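You operate a simulated robot arm through the tools that you are given. There is no shell and no other tool. Be economical: measure what you need, move in short steps, check, and stop when the job is done.

The job below is to be done with a simulated robot arm. You get a single attempt, and the scene is never put back.

## Task
Shut the air off, bleed the line and put the hose end away.
Fine: uncouple only at 0.0 bar, hose end in its wooden stand, red cap back on the coupling.

It is judged by the outcome, as a careful person would: the job done as asked, and still so three seconds after it is handed in. It fails if anything else is knocked over, pushed out of place, dropped, spilled or broken. Lids that push on must go on centred and level and be pressed home; caps that screw on are set level and turned clockwise until they are tight.

## Robot
A 7-joint arm with a two-finger parallel gripper on a trunk, on a base that drives. Base frame: it is fixed to the floor where the robot stands at the start and does not move with it; the origin is under the middle of the robot, x ahead of it, y to its left, z up. Readings come in cm, degrees, newtons and seconds.
Its first joint turns from -166.0 to 166.0 degrees. Places, roughly: red valve [90, 0, 130]; yellow button [90, -20, 120]. Payload 3.43 kg.
Tool frame: the origin (TCP) lies between the finger pads and is the grasp point; the fingertips stand 3 cm ahead of it; z points along the fingers, y is the line along which they close. Largest opening 9.4 cm; finger width 2.8, thickness 1; the body of the gripper, 5 by 9.6 cm, starts 5.5 cm behind the TCP.
Orientation is that of the tool frame in the base frame, as a unit quaternion [x, y, z, w]. With the fingers straight down and closing along the base's y, the tool's x points along the base's -x, its y along +y and its z along -z.

## Interface
- The arm moves only by the tool nudge_tool. Its argument "motion" is a list of rows, each a list of 7 numbers: the turn, a rotation vector about the tool's x, y, z in degrees, then the shift along the tool's x, y, z in mm, then the gripper command, from -1 (shut) to 1 (fully open), values between in proportion. In form: [[ax, ay, az, x, y, z, claw], ...]. A call has 1 to 10 rows; each row is the pose to reach, as a shift and turn from the pose commanded when the call began, along the tool's axes at that moment. Rows are played at 5 a second. More than 5 cm and 8.6 degrees between two rows, or a gripper value outside its range, and nothing of the call is played. A pose out of reach is approached as far as the arm can. The call stops where the force on the tool passes 70 N (or 10 N more than at its start, if that is more) or the arm is blocked; 0.2 s more then pass. Each finger travels about 4.5 cm/s and halts on what it meets, pressing with about 29 N; the grip force reading is that of the motor and also rises with nothing between the fingers. The clock runs only during rows and for 0.2 s after the last one: add rows that repeat a pose to give the fingers time. The reply holds the time, the measured pose of the TCP, the force on the tool along the base axes, the opening and the grip force, in the units named above and with some noise, with the torque about the TCP (base axes, N m) and any sound that the robot's microphone picked up, and new pictures: "show" is both (left out), scene, wrist or none.
- Cameras (640 x 400 px; columns grow to the right, rows downward): "scene" is now at [3.24, 22.44, 143.24]; the picture's right is [-0.31, -0.95, 0.00], its down [-0.09, 0.03, -1.00] and it looks along [0.95, -0.30, -0.09] (base axes); focal length 264 px, centre (320, 200). "wrist" rides on the gripper at [7.6, 1.4, -10.3] in the tool frame; the picture's right is [-0.18, 0.98, 0.00], its down [-0.75, -0.14, -0.64] and it looks along [-0.63, -0.12, 0.77] (tool axes); focal length 243 px, centre (320, 200). There is no depth. A picture from a camera that has moved, and an enlarged one, comes with that camera's place and axes in the base frame and with its lens.
- drive_base(legs): drives the robot by 1 to 6 legs, each [ahead, turn to the left] in cm and degrees, along the robot's own axes; the way and the turn of a leg run together, so that a leg with both is an arc; at most 150 cm and 180 degrees a leg. The arm and the cameras ride along, it lands a little off, and it stops where it bumps. It gives what a move gives, and a new picture of the scene camera.
- turn_head(pan, tilt): turns the head with the scene camera to pan (to the left, within 120 degrees either way) and tilt (down, from -29 to 69), counted from straight ahead of the robot. It gives what a move gives, and a new picture of the scene camera.
- enlarge(camera, box): a new picture of the part [left, top, right, bottom] of that camera's present view, enlarged. No time passes.
- job_done(): hands the job in; it is judged then, once.

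Go step by step. Nothing tells you exact positions but the pictures and the camera data: compare them with the known pose of the tool, close in by small moves and look again before you grip or let go. The budget is 120 turns and 260 pictures, counting those below and the enlarged ones. Unless the task says otherwise, let go and move clear before handing in, and close with one line.

The tools are called as name(argument=value, ...) on one line, values as JSON. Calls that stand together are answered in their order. nudge_tool: Moves the arm, as the interface text tells. Its arguments: {"type":"object","properties":{"motion":{"type":"array"},"show":{"type":"string","enum":["both","scene","wrist","none"]}},"required":["motion"]} The other tools are called the same way: drive_base (legs) drives the base; turn_head (pan, tilt) turns the head that bears the scene camera; enlarge (camera, box) takes an enlarged picture of a part of a camera's view; job_done () hands the job in.

At the start:

```text
clock: 0.0
ee_pos: [59.7, -5.44, 151.79]
orientation: [-0.002, 1.0, 0.0, 0.001]
ft_force: [-0.2, 0.4, 0.3]
ft_torque: [0.0, 0.02, 0.01]
width: 9.39
grasp_force: 0.1
robot x, y, heading: [0.58, 2.13, -0.3]
head pan, tilt: [-17.8, 5.3]
```

scene: 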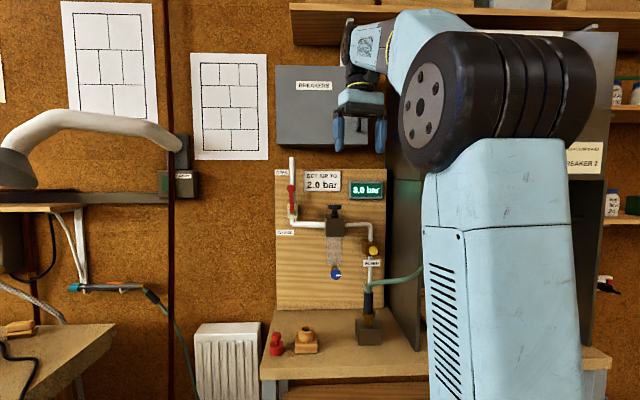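
wrist: 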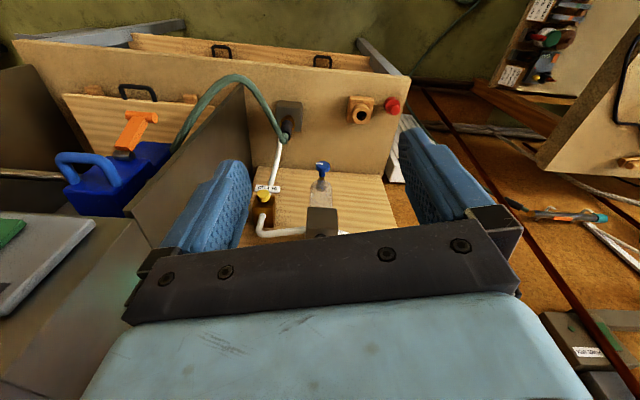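

I see a panel with a red lever valve, a gauge reading, a yellow button, and a bench with a red cap and a wooden stand. I will look closer first.

enlarge(camera="scene", box=[250, 150, 430, 262])

enlarge(camera="scene", box=[250, 250, 430, 362])

enlarge(camera="wrist", box=[220, 70, 420, 240])

```text
3.56 times, centred on (340, 206) of scene
camera zoom: at [3.24, 22.44, 143.24], right [-0.31, -0.95, 0.0], down [-0.09, 0.03, -1.0], along [0.95, -0.3, -0.09], focal length 939 px, centre (249, 179)
```

zoom: 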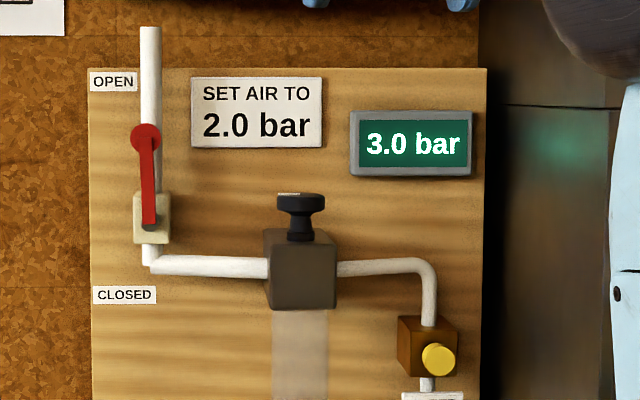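

```text
3.56 times, centred on (340, 306) of scene
camera zoom: at [3.24, 22.44, 143.24], right [-0.31, -0.95, 0.0], down [-0.09, 0.03, -1.0], along [0.95, -0.3, -0.09], focal length 939 px, centre (249, -177)
```

zoom: 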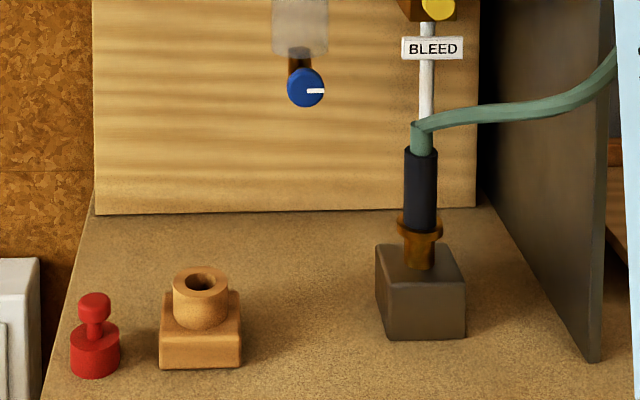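

```text
2.35 times, centred on (320, 155) of wrist
camera zoom: at [51.95, -3.94, 162.05], right [0.18, 0.98, 0.0], down [0.75, -0.14, 0.64], along [0.63, -0.12, -0.77], focal length 571 px, centre (320, 306)
```

zoom: 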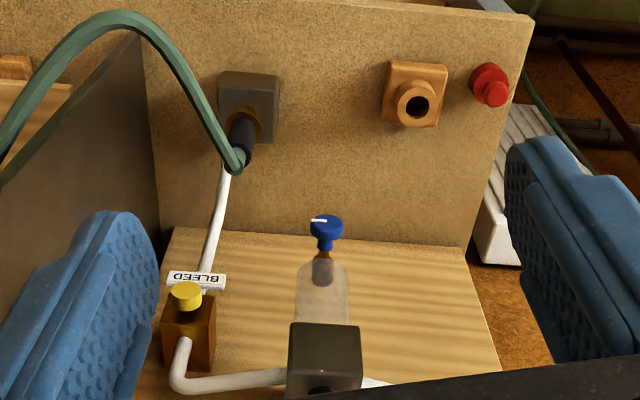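

The lever (about [88, 5, 131–139]) points to OPEN, the gauge shows 3.0 bar and the button is at about [86, -24, 116]. I'll turn the tool to point forward so that I can look at the panel and push on it.

nudge_tool(motion=[[0, -8.5, 0, 0, 0, 0, 1], [0, -17, 0, 0, 0, 0, 1], [0, -25.5, 0, 0, 0, 0, 1], [0, -34, 0, 0, 0, 0, 1], [0, -42.5, 0, 0, 0, 0, 0.5], [0, -51, 0, 0, 0, 0, 0], [0, -59.5, 0, 0, 0, 0, -0.5], [0, -68, 0, 0, 0, 0, -1], [0, -76.5, 0, 0, 0, 0, -1], [0, -85, 0, 0, 0, 0, -1]])

```text
clock: 2.2
ee_pos: [59.59, -5.42, 151.81]
orientation: [-0.001, 0.736, 0.001, 0.677]
ft_force: [-0.1, -0.3, -0.1]
ft_torque: [-0.01, 0.03, -0.01]
width: 0.01
grasp_force: 22.5
robot x, y, heading: [0.62, 1.64, -0.0]
head pan, tilt: [-17.8, 5.3]
camera scene: at [3.22, 22.45, 143.24], right [-0.31, -0.95, 0.0], down [-0.09, 0.03, -1.0], along [0.95, -0.3, -0.09], focal length 264 px, centre (320, 200)
camera wrist: at [48.68, -3.91, 145.09], right [0.01, 0.98, 0.18], down [-0.58, -0.14, 0.8], along [0.82, -0.12, 0.57], focal length 243 px, centre (320, 200)
```

scene: 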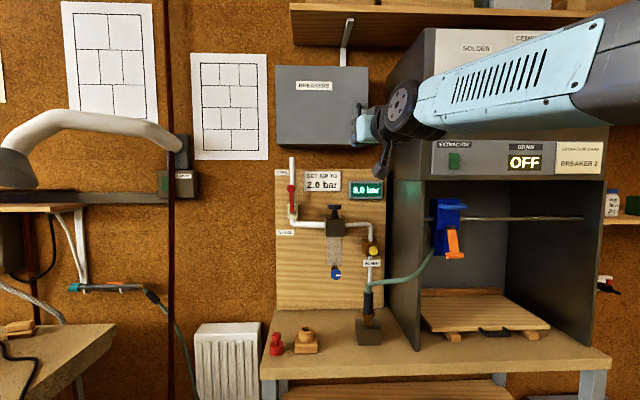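
wrist: 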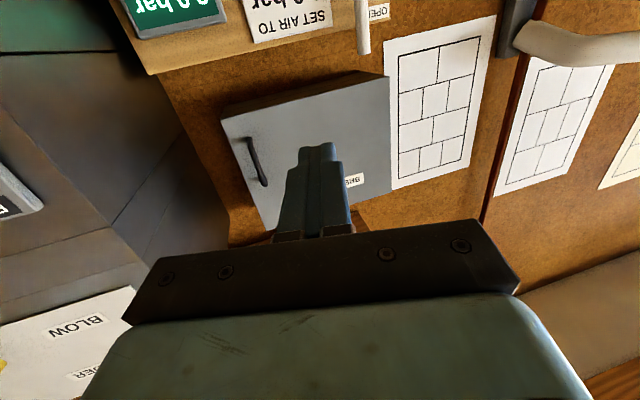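

The view shows that the hose runs to a blow gun hung in the cabinet. I'll lower the tool in front of the lever and level it.

nudge_tool(motion=[[0, -5, 0, 40, 10, 3, -1], [0, -5, 0, 80, 20, 7, -1], [0, -5, 0, 120, 30, 10, -1], [0, -5, 0, 160, 40, 14, -1], [0, -5, 0, 200, 50, 17, -1], [0, -5, 0, 240, 60, 21, -1], [0, -5, 0, 270, 60, 24, -1]])

enlarge(camera="wrist", box=[160, 0, 480, 200])

```text
clock: 3.8
ee_pos: [60.89, 0.63, 126.18]
orientation: [-0.002, 0.706, 0.001, 0.708]
ft_force: [0.1, -0.2, 0.1]
ft_torque: [0.05, 0.02, -0.01]
width: 0.01
grasp_force: 29.3
out of reach, approached as far as the arm can: row 7
robot x, y, heading: [0.12, 1.45, 0.1]
head pan, tilt: [-17.8, 5.3]
camera scene: at [3.16, 22.43, 143.24], right [-0.31, -0.95, 0.0], down [-0.09, 0.03, -1.0], along [0.95, -0.3, -0.09], focal length 264 px, centre (320, 200)
camera wrist: at [50.51, 2.11, 118.54], right [0.0, 0.98, 0.18], down [-0.64, -0.14, 0.75], along [0.77, -0.12, 0.63], focal length 243 px, centre (320, 200)
```

scene: 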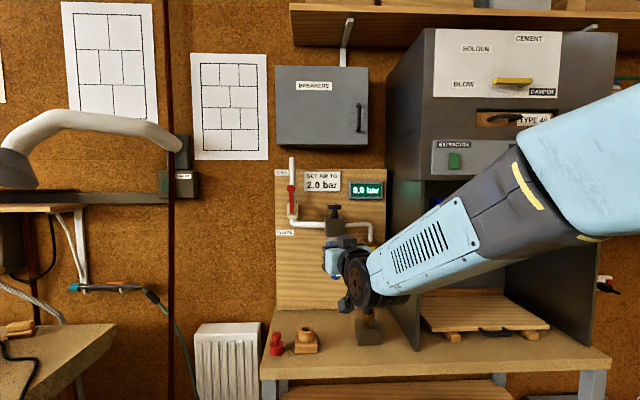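
wrist: 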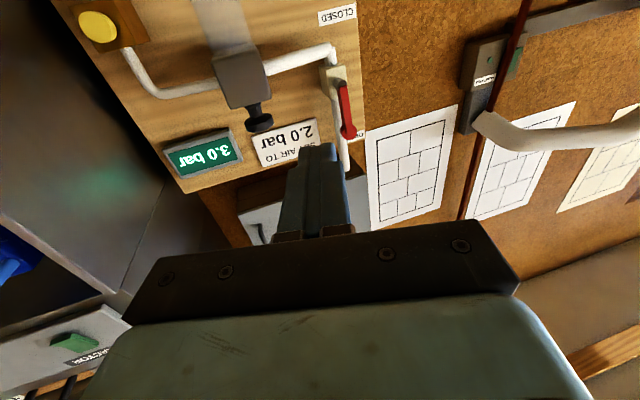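

```text
2.00 times, centred on (320, 100) of wrist
camera zoom: at [50.51, 2.11, 118.54], right [0.0, 0.98, 0.18], down [-0.64, -0.14, 0.75], along [0.77, -0.12, 0.63], focal length 485 px, centre (320, 400)
```

zoom: 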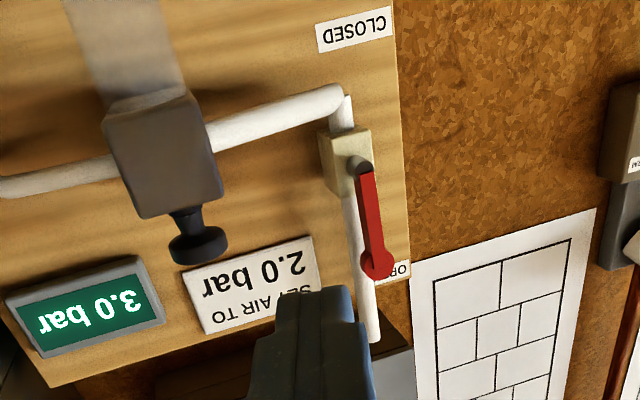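

The lever pivots at about [95.5, 3.5, 130.4] and its knob is at about [94.5, 4, 139], turning in the plane of the panel. I'll bring the closed fingertips up to the right of the lever.

nudge_tool(motion=[[0, 0, 0, -40, 0, 20, -1], [0, 0, 0, -75, 0, 60, -1], [0, 0, 0, -108, 0, 100, -1], [0, 0, 0, -108, 0, 150, -1], [0, 0, 0, -108, 0, 190, -1], [0, 0, 0, -108, 0, 230, -1], [0, 0, 0, -108, 0, 260, -1]])

enlarge(camera="scene", box=[250, 150, 430, 262])

```text
refused: row 2 steps farther than a row can; nothing moved
```

```text
3.56 times, centred on (340, 206) of scene
camera zoom: at [3.16, 22.43, 143.24], right [-0.31, -0.95, 0.0], down [-0.09, 0.03, -1.0], along [0.95, -0.3, -0.09], focal length 939 px, centre (249, 179)
```

zoom: 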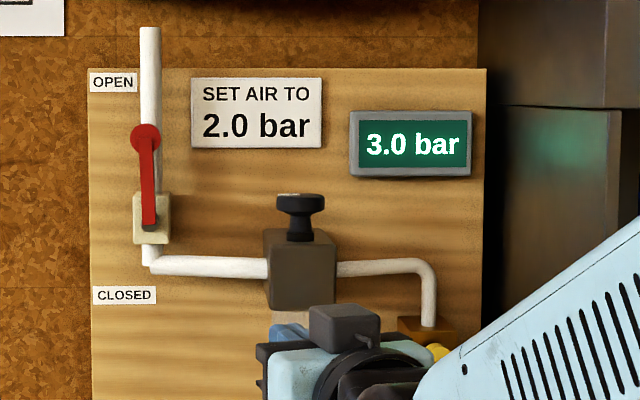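

That step was slightly too long, so nothing moved. I'll repeat it with shorter rows.

nudge_tool(motion=[[0, 0, 0, -30, 0, 20, -1], [0, 0, 0, -60, 0, 50, -1], [0, 0, 0, -90, 0, 85, -1], [0, 0, 0, -108, 0, 125, -1], [0, 0, 0, -108, 0, 170, -1], [0, 0, 0, -108, 0, 210, -1], [0, 0, 0, -108, 0, 250, -1]])

enlarge(camera="scene", box=[250, 150, 430, 262])

```text
clock: 5.4
ee_pos: [85.99, 0.75, 136.84]
orientation: [-0.001, 0.706, 0.001, 0.708]
ft_force: [-0.2, 0.0, 2.2]
ft_torque: [0.01, 0.06, -0.02]
width: 0.0
grasp_force: 29.2
robot x, y, heading: [0.53, 1.95, 0.1]
head pan, tilt: [-17.8, 5.3]
camera scene: at [3.17, 22.44, 143.24], right [-0.31, -0.95, 0.0], down [-0.09, 0.03, -1.0], along [0.95, -0.3, -0.09], focal length 264 px, centre (320, 200)
camera wrist: at [75.66, 2.22, 129.24], right [0.0, 0.98, 0.18], down [-0.64, -0.14, 0.75], along [0.77, -0.12, 0.63], focal length 243 px, centre (320, 200)
```

scene: 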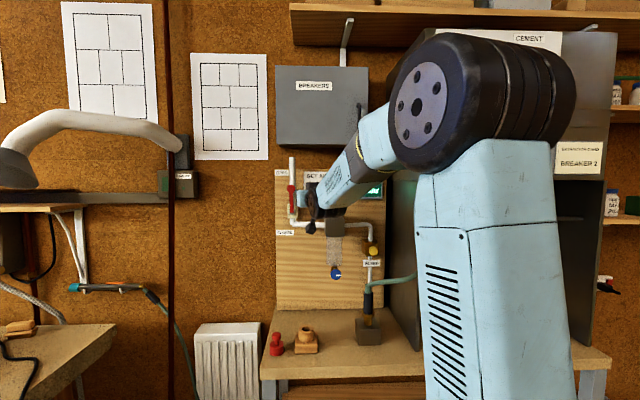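
wrist: 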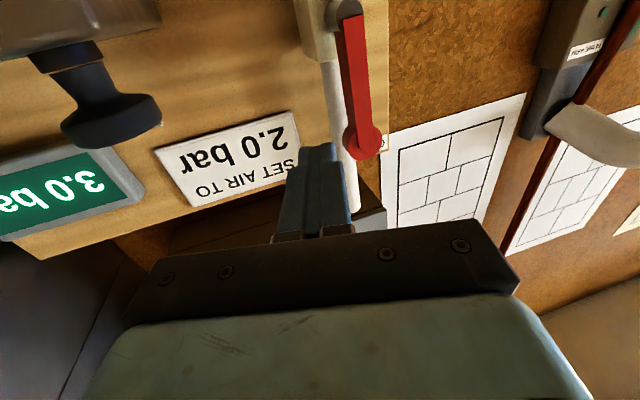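

```text
3.56 times, centred on (340, 206) of scene
camera zoom: at [3.17, 22.44, 143.24], right [-0.31, -0.95, 0.0], down [-0.09, 0.03, -1.0], along [0.95, -0.3, -0.09], focal length 939 px, centre (249, 179)
```

zoom: 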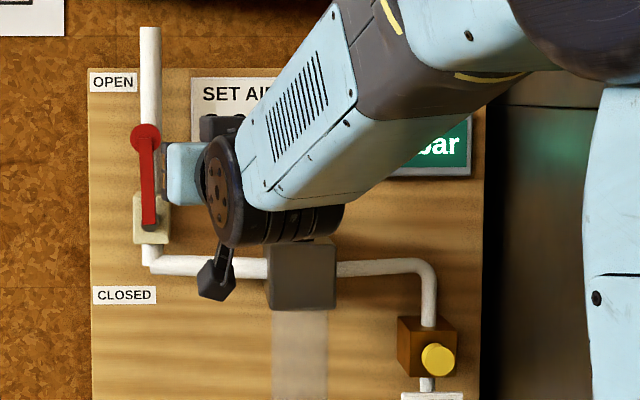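

The knob is at about [94, 4, 138.5] and the fingertips are to its right. I'll move in so that the fingertips stand beside the lever.

nudge_tool(motion=[[0, 0, 0, 0, 0, 30, -1], [0, 0, 0, 0, 0, 50, -1], [0, 0, 0, 0, 0, 60, -1], [0, 0, 0, 0, 0, 65, -1]])

```text
clock: 6.4
ee_pos: [92.54, 0.73, 136.89]
orientation: [-0.001, 0.706, 0.001, 0.708]
ft_force: [-0.1, 0.4, -0.5]
ft_torque: [0.0, -0.01, 0.03]
width: 0.0
grasp_force: 29.2
robot x, y, heading: [0.33, 1.97, 0.1]
head pan, tilt: [-17.8, 5.3]
camera scene: at [3.25, 22.44, 143.24], right [-0.31, -0.95, 0.0], down [-0.09, 0.03, -1.0], along [0.95, -0.3, -0.09], focal length 264 px, centre (320, 200)
camera wrist: at [82.17, 2.17, 129.35], right [0.0, 0.98, 0.18], down [-0.64, -0.14, 0.75], along [0.77, -0.12, 0.63], focal length 243 px, centre (320, 200)
```

scene: 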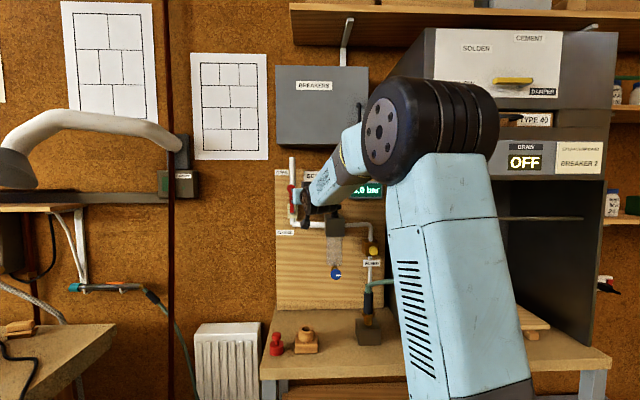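
wrist: 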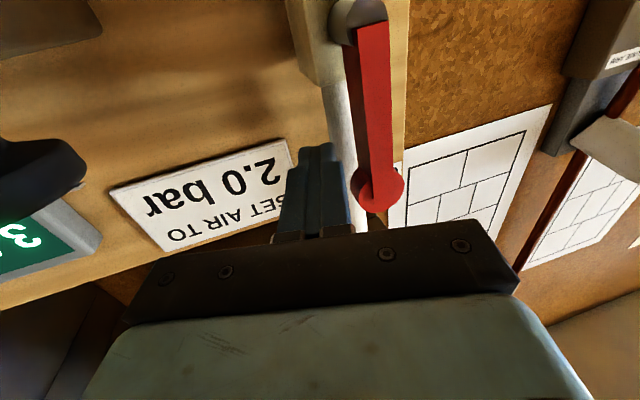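

The fingertips are beside the lever at its height. I'll push it gently to the left, towards the CLOSED side.

nudge_tool(motion=[[0, 0, 0, 0, 10, 0, -1], [0, 0, 0, 0, 20, 0, -1], [0, 0, 0, -2, 30, 0, -1], [0, 0, 0, -2, 41, 0, -1]])

```text
clock: 7.4
ee_pos: [92.55, 4.79, 137.15]
orientation: [-0.001, 0.707, 0.002, 0.707]
ft_force: [-0.3, -0.3, -0.5]
ft_torque: [0.0, 0.01, 0.01]
width: 0.0
grasp_force: 29.3
robot x, y, heading: [0.41, 1.78, -0.1]
head pan, tilt: [-17.8, 5.3]
camera scene: at [3.25, 22.43, 143.24], right [-0.31, -0.95, 0.0], down [-0.09, 0.03, -1.0], along [0.95, -0.3, -0.09], focal length 264 px, centre (320, 200)
camera wrist: at [82.21, 6.29, 129.61], right [0.0, 0.98, 0.18], down [-0.64, -0.14, 0.75], along [0.77, -0.12, 0.63], focal length 243 px, centre (320, 200)
```

scene: 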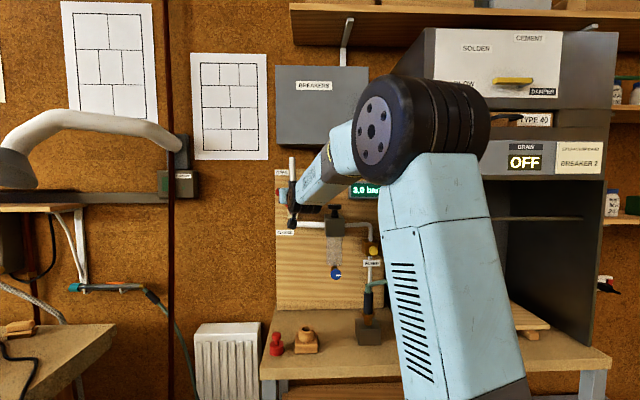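
wrist: 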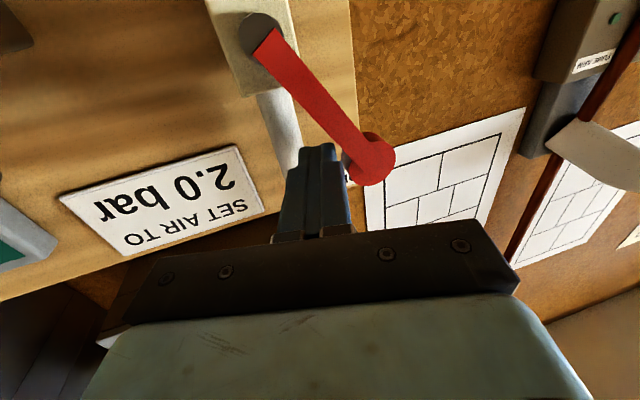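

The lever is turning easily. I'll carry on along its arc.

nudge_tool(motion=[[0, 0, 0, 5, 16, 0, -1], [0, 0, 0, 15, 32, 0, -1], [0, 0, 0, 30, 44, 0, -1], [0, 0, 0, 47, 52, 0, -1]])

enlarge(camera="scene", box=[250, 150, 430, 262])

```text
clock: 8.4
ee_pos: [92.51, 9.98, 132.55]
orientation: [-0.001, 0.706, 0.002, 0.708]
ft_force: [-1.9, -1.6, 4.1]
ft_torque: [-0.05, -0.08, -0.08]
width: 0.0
grasp_force: 29.6
robot x, y, heading: [0.35, 1.95, 0.1]
head pan, tilt: [-17.8, 5.3]
camera scene: at [3.22, 22.43, 143.24], right [-0.31, -0.95, 0.0], down [-0.09, 0.03, -1.0], along [0.95, -0.3, -0.09], focal length 264 px, centre (320, 200)
camera wrist: at [82.1, 11.52, 124.88], right [0.0, 0.98, 0.18], down [-0.64, -0.14, 0.75], along [0.77, -0.12, 0.63], focal length 243 px, centre (320, 200)
```

scene: 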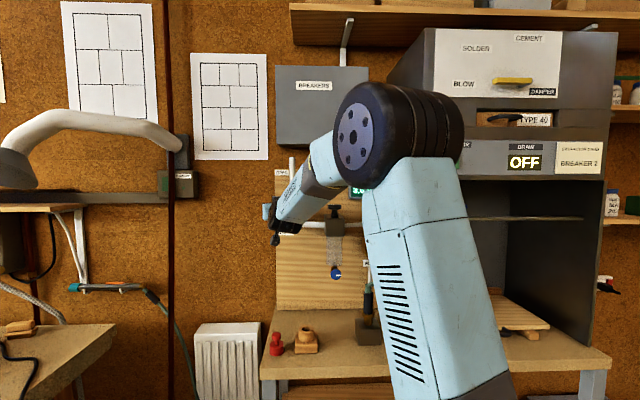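
wrist: 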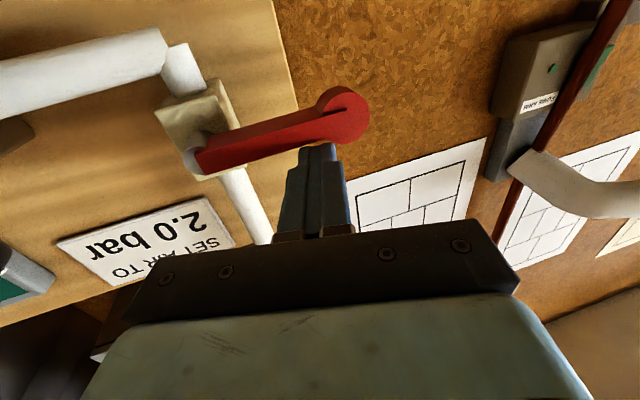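

```text
3.56 times, centred on (340, 206) of scene
camera zoom: at [3.22, 22.43, 143.24], right [-0.31, -0.95, 0.0], down [-0.09, 0.03, -1.0], along [0.95, -0.3, -0.09], focal length 939 px, centre (249, 179)
```

zoom: 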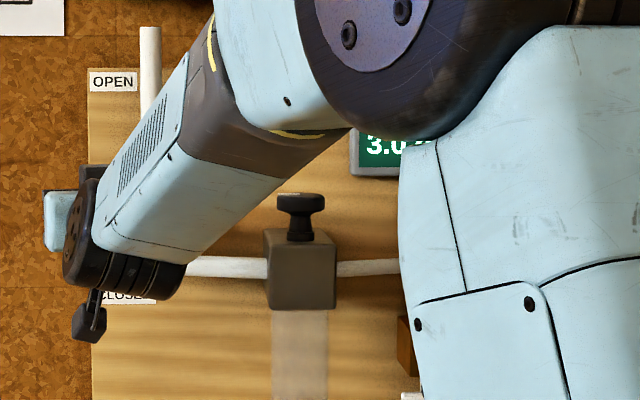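

The lever is now about horizontal and some resistance shows. I'll press a little further to feel whether this is the stop.

nudge_tool(motion=[[0, 0, 0, 4, 0, 0, -1], [0, 0, 0, 8, 0, 0, -1], [0, 0, 0, 12, 0, 0, -1]])

```text
clock: 9.2
ee_pos: [92.32, 10.09, 132.2]
orientation: [-0.002, 0.701, 0.002, 0.713]
ft_force: [0.5, 6.3, 55.2]
ft_torque: [-0.4, -1.63, 0.23]
width: 0.01
grasp_force: 28.8
robot x, y, heading: [0.69, 1.84, 0.2]
head pan, tilt: [-17.8, 5.3]
camera scene: at [2.94, 22.46, 143.24], right [-0.31, -0.95, 0.0], down [-0.09, 0.03, -1.0], along [0.95, -0.3, -0.09], focal length 264 px, centre (320, 200)
camera wrist: at [82.0, 11.54, 124.38], right [-0.01, 0.98, 0.18], down [-0.65, -0.14, 0.74], along [0.76, -0.11, 0.64], focal length 243 px, centre (320, 200)
```

scene: 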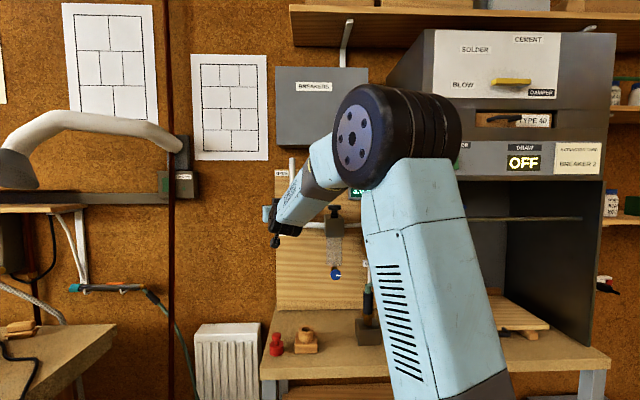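
wrist: 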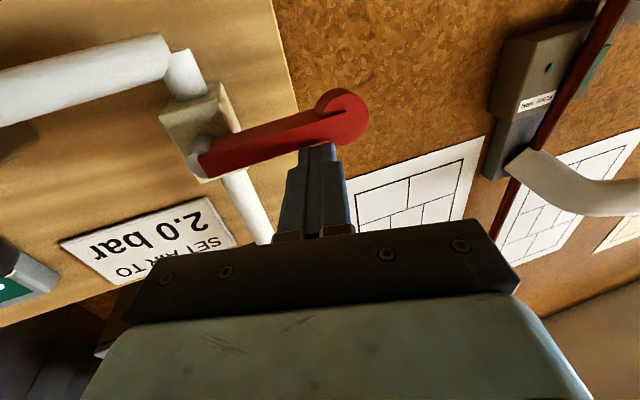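

The lever stops firmly at 90°, so the valve is shut. I'll back off it and go over to the yellow button, yawing the tool to stay clear of the cabinet wall.

nudge_tool(motion=[[0, 0, 0, -30, 0, 0, -1], [0, 0, 0, -30, 0, -45, -1], [0, 0, 0, -30, -35, -75, -1], [0, 0, 0, -30, -70, -108, -1], [5, 0, 0, -10, -105, -138, -1], [10, 0, 0, 10, -140, -163, -1], [15, 0, 0, 35, -180, -178, -1], [20, 0, 0, 60, -220, -178, -1], [20, 0, 0, 90, -255, -178, -1], [20, 0, 0, 115, -290, -178, -1]])

enlarge(camera="scene", box=[250, 150, 430, 262])

```text
refused: row 5 steps farther than a row can; nothing moved
```

```text
3.56 times, centred on (340, 206) of scene
camera zoom: at [2.94, 22.46, 143.24], right [-0.31, -0.95, 0.0], down [-0.09, 0.03, -1.0], along [0.95, -0.3, -0.09], focal length 939 px, centre (249, 179)
```

zoom: 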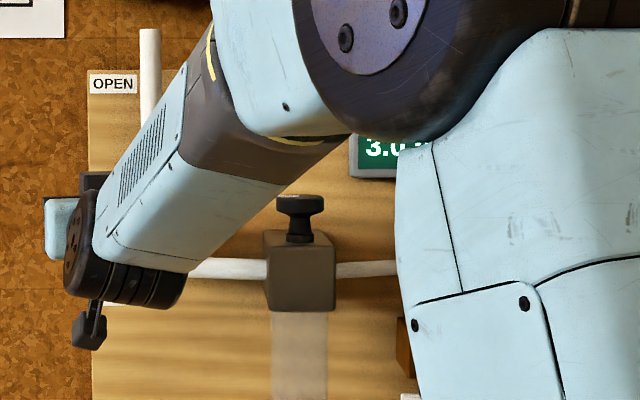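

I'll split this into smaller steps, first backing clear of the lever.

nudge_tool(motion=[[0, 0, 0, -30, 0, 0, -1], [0, 0, 0, -30, 0, -40, -1], [0, 0, 0, -30, 0, -80, -1], [0, 0, 0, -30, 0, -120, -1], [0, 0, 0, -30, -25, -150, -1], [5, 0, 0, -20, -55, -175, -1], [10, 0, 0, -5, -90, -178, -1], [15, 0, 0, 10, -125, -178, -1], [20, 0, 0, 25, -160, -178, -1]], show="none")

enlarge(camera="scene", box=[250, 150, 430, 262])

```text
clock: 11.2
ee_pos: [74.68, -6.39, 128.78]
orientation: [0.122, 0.696, -0.122, 0.697]
ft_force: [0.4, 0.2, 0.2]
ft_torque: [0.03, 0.02, -0.04]
width: 0.01
grasp_force: 29.3
robot x, y, heading: [0.53, 1.65, -0.2]
head pan, tilt: [-17.8, 5.3]
```

```text
3.56 times, centred on (340, 206) of scene
camera zoom: at [3.2, 22.45, 143.24], right [-0.31, -0.95, 0.0], down [-0.09, 0.03, -1.0], along [0.95, -0.3, -0.09], focal length 939 px, centre (249, 179)
```

zoom: 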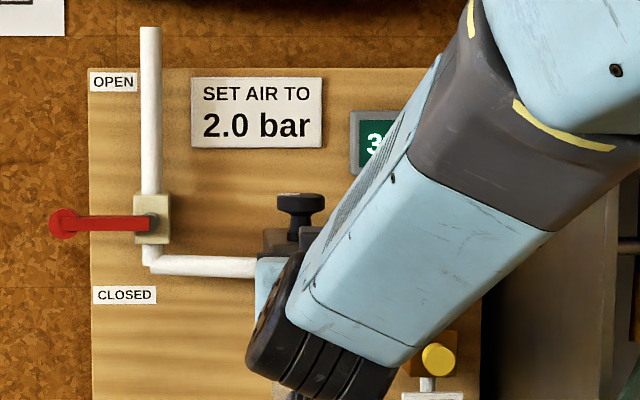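

The lever lies horizontal as wanted. Next I'll move over in front of the button.

nudge_tool(motion=[[0, 0, 0, 27, -30, 10, -1], [0, 0, 0, 55, -60, 20, -1], [0, 0, 0, 80, -90, 32, -1], [0, 0, 0, 105, -124, 45, -1], [0, 0, 0, 118, -124, 45, -1]])

enlarge(camera="scene", box=[300, 170, 420, 270])

```text
clock: 12.4
ee_pos: [74.53, -19.42, 117.17]
orientation: [0.122, 0.696, -0.121, 0.697]
ft_force: [-0.3, 0.3, -0.3]
ft_torque: [0.0, -0.01, 0.0]
width: 0.01
grasp_force: 29.1
robot x, y, heading: [0.28, 1.74, 0.1]
head pan, tilt: [-17.8, 5.3]
camera scene: at [3.22, 22.44, 143.24], right [-0.31, -0.95, 0.0], down [-0.09, 0.03, -1.0], along [0.95, -0.3, -0.09], focal length 264 px, centre (320, 200)
camera wrist: at [65.28, -14.55, 109.49], right [0.33, 0.92, 0.18], down [-0.65, 0.08, 0.75], along [0.68, -0.37, 0.63], focal length 243 px, centre (320, 200)
```

scene: 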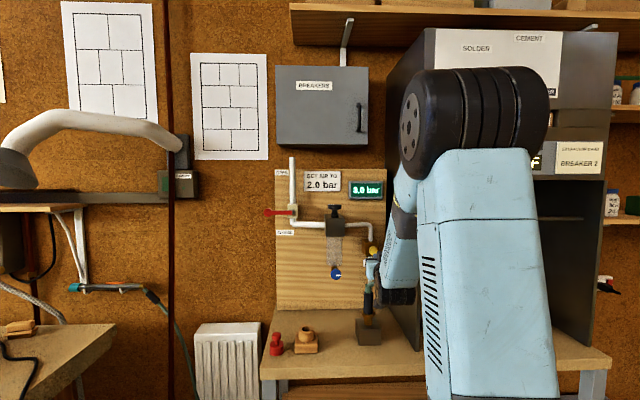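
wrist: 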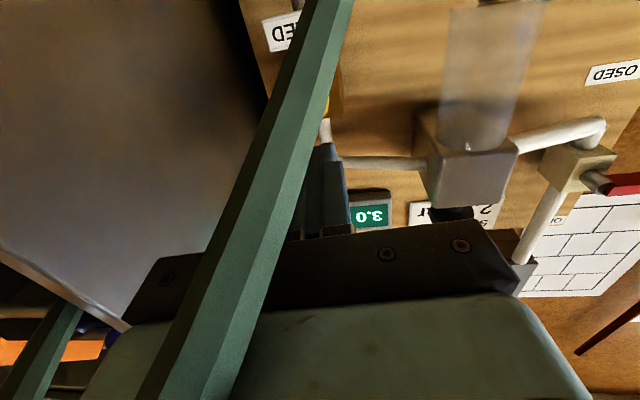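

```text
4.00 times, centred on (360, 220) of scene
camera zoom: at [3.22, 22.44, 143.24], right [-0.31, -0.95, 0.0], down [-0.09, 0.03, -1.0], along [0.95, -0.3, -0.09], focal length 1056 px, centre (160, 120)
```

zoom: 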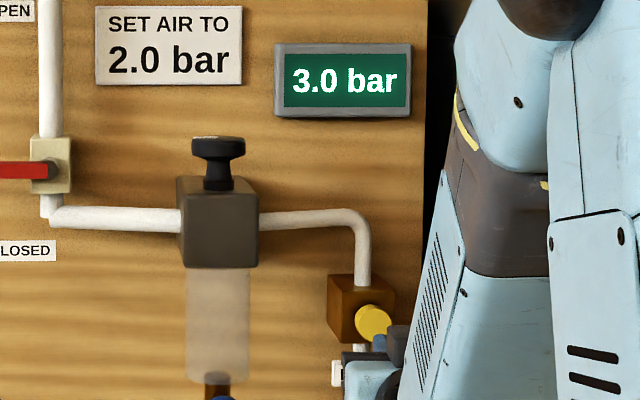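

The hose loop lies right under the gripper and camera here, so a level approach could snag it. I'll raise the tool and pitch it downwards before pressing.

nudge_tool(motion=[[0, 0, 0, -30, 0, 0, -1], [0, 0, 0, -60, 0, 0, -1], [0, 8, 0, -60, 0, 0, -1], [0, 16, 0, -60, 0, 0, -1], [0, 24, 0, -60, 0, 0, -1], [0, 32, 0, -60, 0, 0, -1], [0, 40, 0, -60, 0, 0, -1]])

enlarge(camera="scene", box=[300, 170, 460, 330])

```text
clock: 14.0
ee_pos: [74.74, -19.3, 123.07]
orientation: [0.157, 0.893, -0.073, 0.415]
ft_force: [-0.9, 0.5, 0.1]
ft_torque: [0.01, 0.02, 0.02]
width: 0.01
grasp_force: 29.1
robot x, y, heading: [0.39, 2.08, -0.3]
head pan, tilt: [-17.8, 5.3]
camera scene: at [3.22, 22.44, 143.24], right [-0.31, -0.95, 0.0], down [-0.09, 0.03, -1.0], along [0.95, -0.3, -0.09], focal length 264 px, centre (320, 200)
camera wrist: at [63.12, -13.57, 123.81], right [0.44, 0.88, 0.14], down [-0.05, -0.13, 0.99], along [0.89, -0.45, -0.01], focal length 243 px, centre (320, 200)
```

scene: 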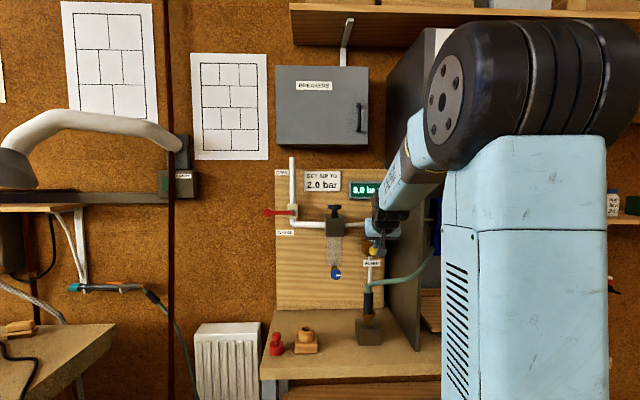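
wrist: 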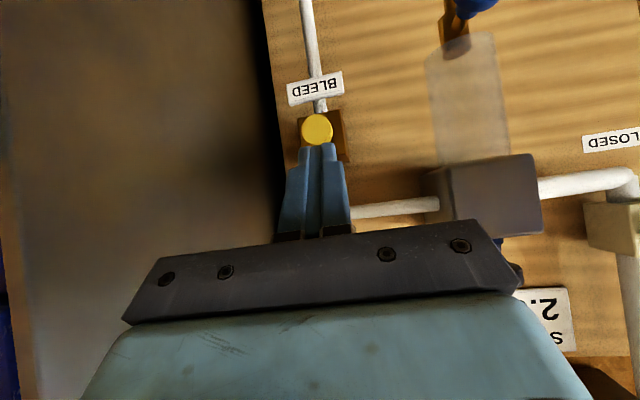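

```text
2.50 times, centred on (380, 250) of scene
camera zoom: at [3.22, 22.44, 143.24], right [-0.31, -0.95, 0.0], down [-0.09, 0.03, -1.0], along [0.95, -0.3, -0.09], focal length 660 px, centre (170, 75)
```

zoom: 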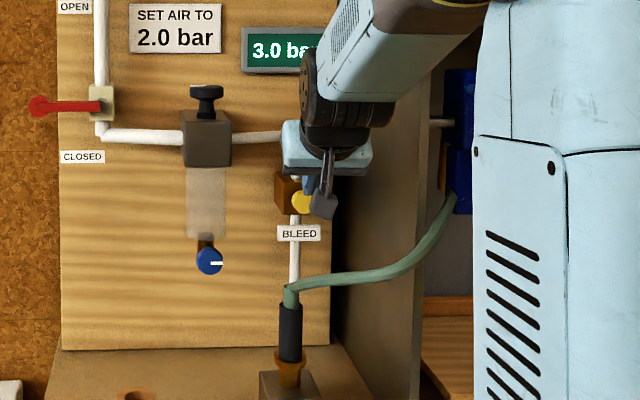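

The button is at about [86, -24, 116] and the fingers point at it from above, clear of the hose. I'll close most of the distance.

nudge_tool(motion=[[0, 0, 0, 5, -5, 26, -1], [0, 0, 0, 9, -10, 52, -1], [0, 0, 0, 13.5, -15, 78, -1]])

enlarge(camera="scene", box=[300, 170, 460, 330])

```text
clock: 14.8
ee_pos: [79.14, -22.72, 117.23]
orientation: [0.156, 0.892, -0.074, 0.417]
ft_force: [0.0, 0.3, 0.0]
ft_torque: [0.02, 0.02, -0.02]
width: 0.01
grasp_force: 28.8
robot x, y, heading: [0.34, 1.99, 0.0]
head pan, tilt: [-17.8, 5.3]
camera scene: at [3.2, 22.45, 143.24], right [-0.31, -0.95, 0.0], down [-0.09, 0.03, -1.0], along [0.95, -0.3, -0.09], focal length 264 px, centre (320, 200)
camera wrist: at [67.47, -16.81, 117.82], right [0.44, 0.89, 0.14], down [-0.06, -0.13, 0.99], along [0.89, -0.45, -0.01], focal length 243 px, centre (320, 200)
```

scene: 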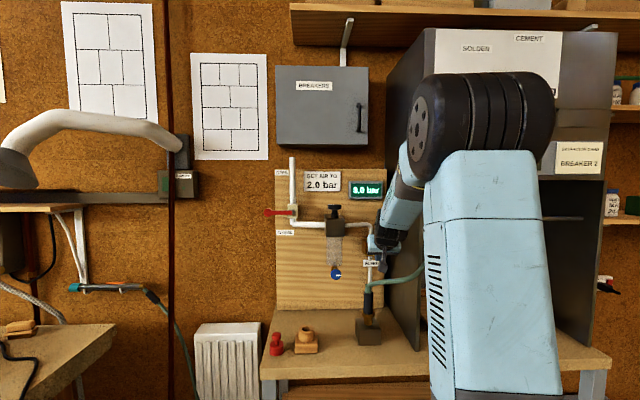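
wrist: 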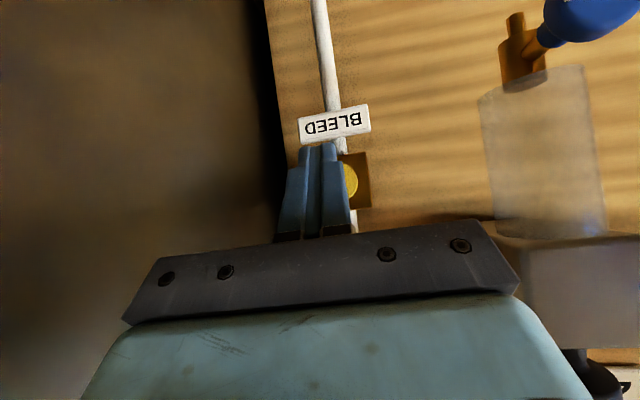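

```text
2.50 times, centred on (380, 250) of scene
camera zoom: at [3.2, 22.45, 143.24], right [-0.31, -0.95, 0.0], down [-0.09, 0.03, -1.0], along [0.95, -0.3, -0.09], focal length 660 px, centre (170, 75)
```

zoom: 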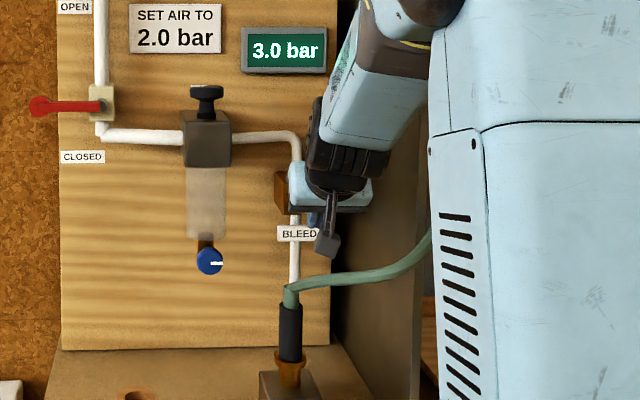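

The fingertip corner lines up with the button at about [86, -24, 116.3]. I'll push straight ahead onto it.

nudge_tool(motion=[[0, 0, 0, -15.2, 8.5, 18, -1], [0, 0, 0, -19.4, 10.9, 23, -1], [0, 0, 0, -21.8, 12.3, 25.8, -1], [0, 0, 0, -24.2, 13.6, 28.7, -1]])

enlarge(camera="scene", box=[300, 170, 460, 330])

```text
clock: 15.8
ee_pos: [83.04, -22.49, 117.0]
orientation: [0.156, 0.892, -0.073, 0.417]
ft_force: [-7.7, -0.4, 0.2]
ft_torque: [0.03, 0.09, -0.08]
width: 0.0
grasp_force: 28.8
robot x, y, heading: [0.87, 2.12, 0.1]
head pan, tilt: [-17.8, 5.3]
camera scene: at [3.2, 22.43, 143.24], right [-0.31, -0.95, 0.0], down [-0.09, 0.03, -1.0], along [0.95, -0.3, -0.09], focal length 264 px, centre (320, 200)
camera wrist: at [71.38, -16.76, 117.79], right [0.44, 0.88, 0.14], down [-0.06, -0.13, 0.99], along [0.89, -0.45, -0.01], focal length 243 px, centre (320, 200)
```

scene: 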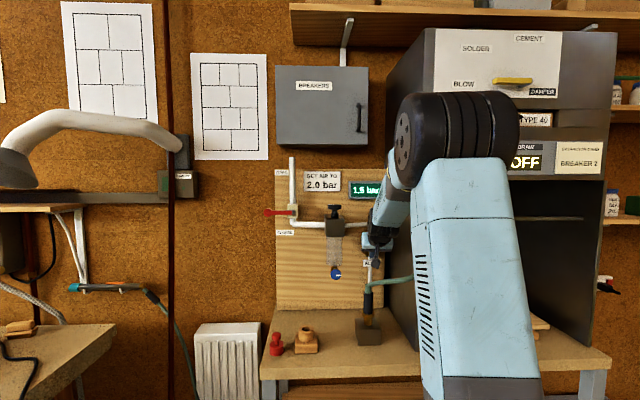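
wrist: 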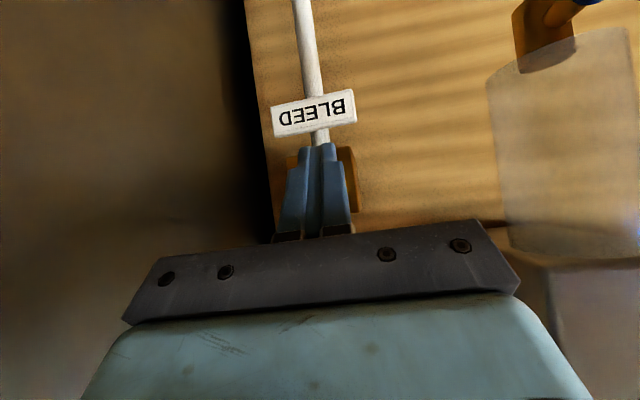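

```text
2.50 times, centred on (380, 250) of scene
camera zoom: at [3.2, 22.43, 143.24], right [-0.31, -0.95, 0.0], down [-0.09, 0.03, -1.0], along [0.95, -0.3, -0.09], focal length 660 px, centre (170, 75)
```

zoom: 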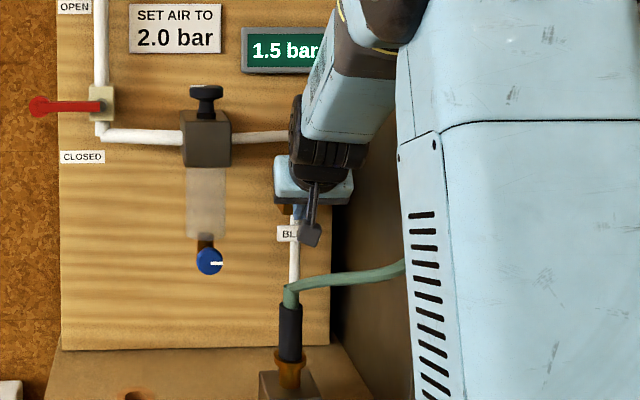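

Bleeding works: the gauge is down to 1.5 bar already. I'll hold the button for two more seconds.

nudge_tool(motion=[[0, 0, 0, 0, 0, 0, -1], [0, 0, 0, 0, 0, 0, -1], [0, 0, 0, 0, 0, 0, -1], [0, 0, 0, 0, 0, 0, -1], [0, 0, 0, 0, 0, 0, -1], [0, 0, 0, 0, 0, 0, -1], [0, 0, 0, 0, 0, 0, -1], [0, 0, 0, 0, 0, 0, -1], [0, 0, 0, 0, 0, 0, -1], [0, 0, 0, 0, 0, 0, -1]], show="none")

enlarge(camera="scene", box=[300, 170, 460, 330])

```text
clock: 18.0
ee_pos: [82.98, -22.51, 117.02]
orientation: [0.156, 0.893, -0.072, 0.417]
ft_force: [-8.7, 0.7, -0.8]
ft_torque: [0.03, 0.13, -0.07]
width: 0.02
grasp_force: 29.6
robot x, y, heading: [0.5, 2.13, -0.0]
head pan, tilt: [-17.8, 5.3]
```

```text
2.50 times, centred on (380, 250) of scene
camera zoom: at [3.2, 22.43, 143.24], right [-0.31, -0.95, 0.0], down [-0.09, 0.03, -1.0], along [0.95, -0.3, -0.09], focal length 660 px, centre (170, 75)
```

zoom: 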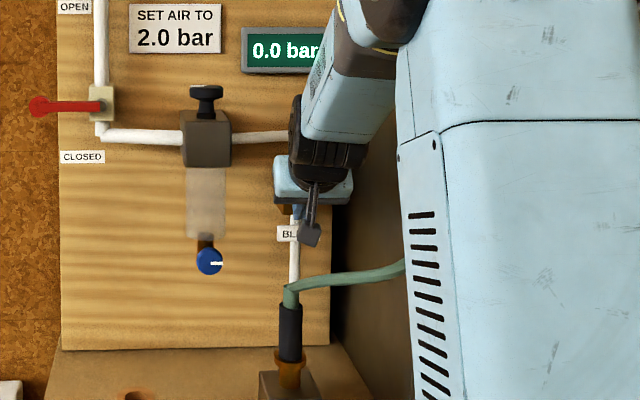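

The gauge reads 0.0 bar. I'll back off the button, raise the tool and check that it stays at zero.

nudge_tool(motion=[[0, 0, 0, 18, -10, -21, -1], [0, 0, 0, 36, -20.5, -43, -1], [0, 0, 0, 6, -20.5, -68, -1], [0, 0, 0, -24, -20.5, -94, -1], [0, 0, 0, -55, -10, -120, -1], [0, 0, 0, -85, 0, -146, -1]])

enlarge(camera="wrist", box=[160, 0, 480, 200])

enlarge(camera="scene", box=[300, 170, 460, 330])

```text
clock: 19.4
ee_pos: [77.68, -20.7, 133.05]
orientation: [0.156, 0.892, -0.072, 0.417]
ft_force: [0.8, -0.1, -1.4]
ft_torque: [0.01, -0.02, -0.02]
width: 0.0
grasp_force: 29.3
robot x, y, heading: [0.09, 1.71, -0.1]
head pan, tilt: [-17.8, 5.3]
camera scene: at [3.25, 22.42, 143.24], right [-0.31, -0.95, 0.0], down [-0.09, 0.03, -1.0], along [0.95, -0.3, -0.09], focal length 264 px, centre (320, 200)
camera wrist: at [66.12, -14.9, 133.78], right [0.44, 0.88, 0.14], down [-0.06, -0.13, 0.99], along [0.89, -0.45, -0.01], focal length 243 px, centre (320, 200)
```

scene: 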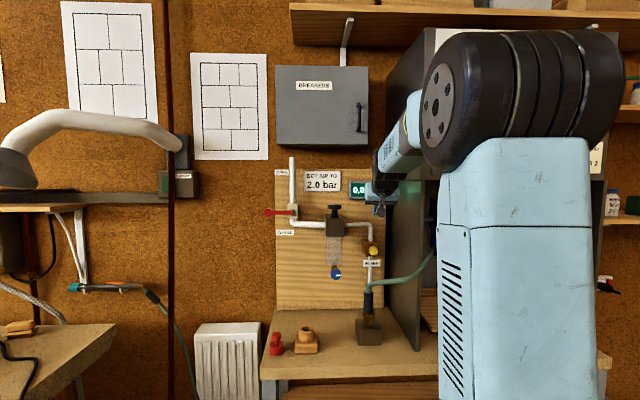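
wrist: 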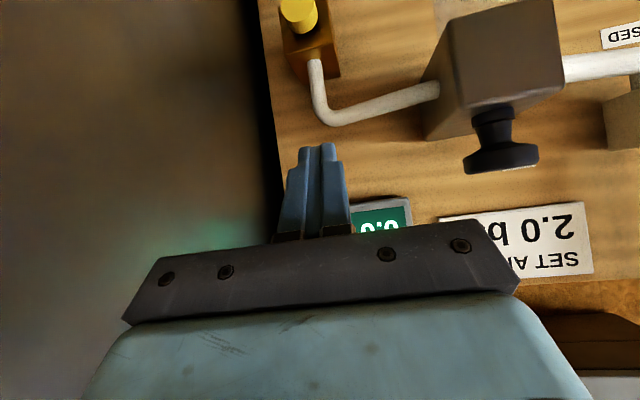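

```text
2.00 times, centred on (320, 100) of wrist
camera zoom: at [66.12, -14.9, 133.78], right [0.44, 0.88, 0.14], down [-0.06, -0.13, 0.99], along [0.89, -0.45, -0.01], focal length 485 px, centre (320, 400)
```

zoom: 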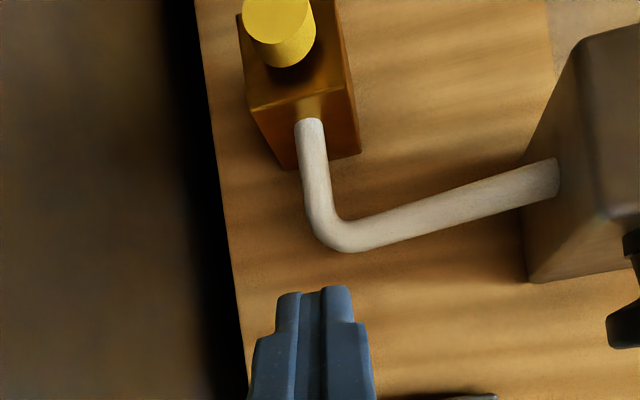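

```text
2.50 times, centred on (380, 250) of scene
camera zoom: at [3.25, 22.42, 143.24], right [-0.31, -0.95, 0.0], down [-0.09, 0.03, -1.0], along [0.95, -0.3, -0.09], focal length 660 px, centre (170, 75)
```

zoom: 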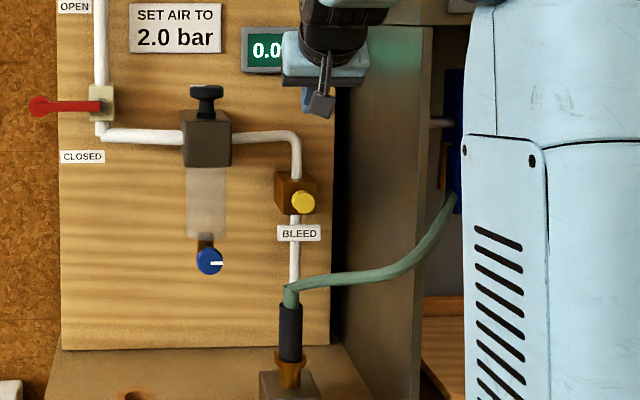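

Still 0.0 bar. I'll now turn the tool downwards and back a little, to look at the hose end, the stand and the cap from above.

nudge_tool(motion=[[0, 8, 0, 17, 5, -30, 0], [0, 16, 0, 34, 10, -60, 0.5], [0, 24, 0, 51, 15, -90, 1], [0, 32, 0, 68, 20, -120, 1], [0, 40, 0, 85, 24, -148, 1], [0, 48, 0, 85, 24, -148, 1], [0, 50, 0, 85, 24, -148, 1]])

enlarge(camera="wrist", box=[120, 0, 520, 250])

```text
clock: 21.0
ee_pos: [62.48, -12.57, 136.01]
orientation: [0.172, 0.985, 0.0, 0.001]
ft_force: [-0.2, 0.0, 0.0]
ft_torque: [0.01, -0.04, 0.01]
width: 9.38
grasp_force: 0.1
robot x, y, heading: [0.51, 1.37, -0.2]
head pan, tilt: [-17.8, 5.3]
camera scene: at [3.23, 22.44, 143.24], right [-0.31, -0.95, 0.0], down [-0.09, 0.03, -1.0], along [0.95, -0.3, -0.09], focal length 264 px, centre (320, 200)
camera wrist: at [55.8, -8.62, 146.22], right [0.51, 0.86, 0.0], down [0.66, -0.39, 0.64], along [0.55, -0.33, -0.77], focal length 243 px, centre (320, 200)
```

scene: 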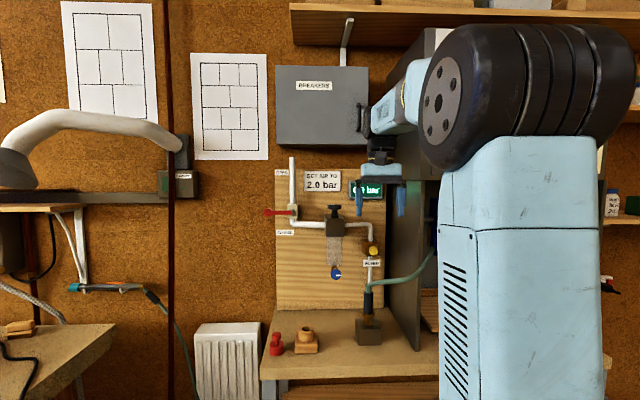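
wrist: 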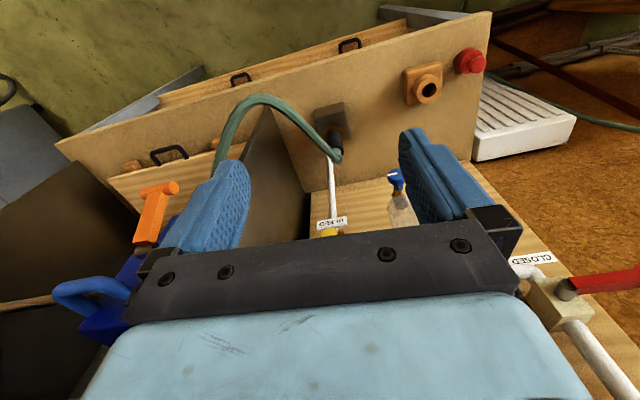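

```text
1.60 times, centred on (320, 125) of wrist
camera zoom: at [55.8, -8.62, 146.22], right [0.51, 0.86, 0.0], down [0.66, -0.39, 0.64], along [0.55, -0.33, -0.77], focal length 388 px, centre (320, 320)
```

zoom: 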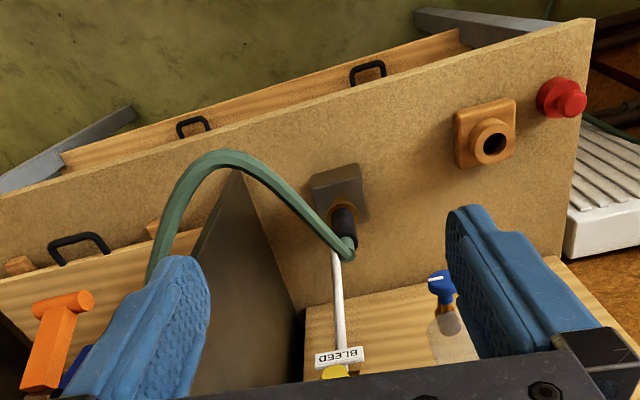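

The hose leaves the sleeve top (about [76, -17, 106–109]) towards the robot. I'll come straight down with the fingers closing across it, first stopping above to measure.

nudge_tool(motion=[[0, 0, -7, -33, 1, 0, 1], [0, 0, -14, -66, 2, 20, 1], [0, 0, -21, -100, 4, 50, 1], [0, 0, -28, -131, 5, 85, 1], [0, 0, -28, -131, 5, 120, 1], [0, 0, -28, -131, 5, 140, 1]])

enlarge(camera="wrist", box=[200, 50, 440, 230])

enlarge(camera="scene", box=[310, 230, 430, 350])

```text
clock: 22.4
ee_pos: [75.27, -16.55, 121.79]
orientation: [-0.072, 0.997, 0.0, 0.0]
ft_force: [-1.3, 0.1, 0.2]
ft_torque: [0.02, -0.02, -0.02]
width: 9.39
grasp_force: 0.0
robot x, y, heading: [0.67, 1.92, -0.2]
head pan, tilt: [-17.8, 5.3]
camera scene: at [3.26, 22.44, 143.24], right [-0.31, -0.95, 0.0], down [-0.09, 0.03, -1.0], along [0.95, -0.3, -0.09], focal length 264 px, centre (320, 200)
camera wrist: at [67.44, -16.17, 132.04], right [0.04, 1.0, 0.0], down [0.77, -0.03, 0.64], along [0.64, -0.03, -0.77], focal length 243 px, centre (320, 200)
```

scene: 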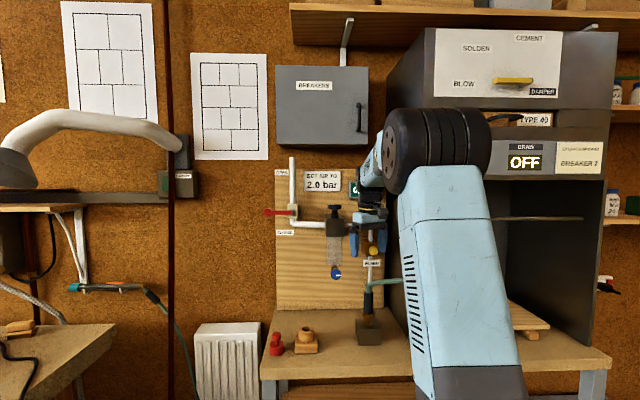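
wrist: 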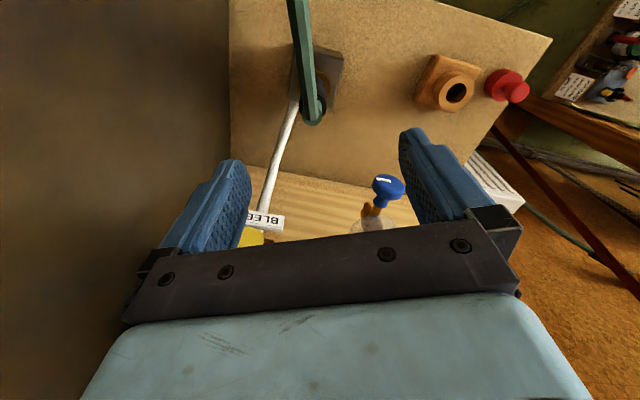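

```text
2.22 times, centred on (320, 140) of wrist
camera zoom: at [67.44, -16.17, 132.04], right [0.04, 1.0, 0.0], down [0.77, -0.03, 0.64], along [0.64, -0.03, -0.77], focal length 539 px, centre (320, 333)
```

zoom: 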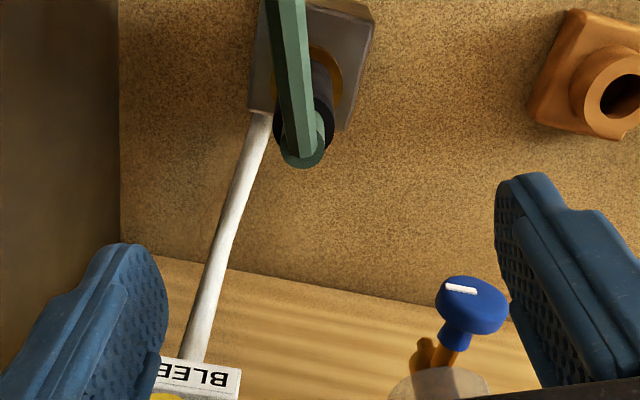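

```text
3.33 times, centred on (370, 290) of scene
camera zoom: at [3.26, 22.44, 143.24], right [-0.31, -0.95, 0.0], down [-0.09, 0.03, -1.0], along [0.95, -0.3, -0.09], focal length 880 px, centre (153, -100)
```

zoom: 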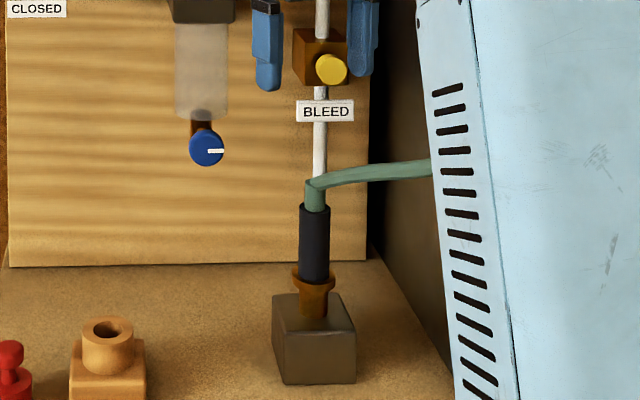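

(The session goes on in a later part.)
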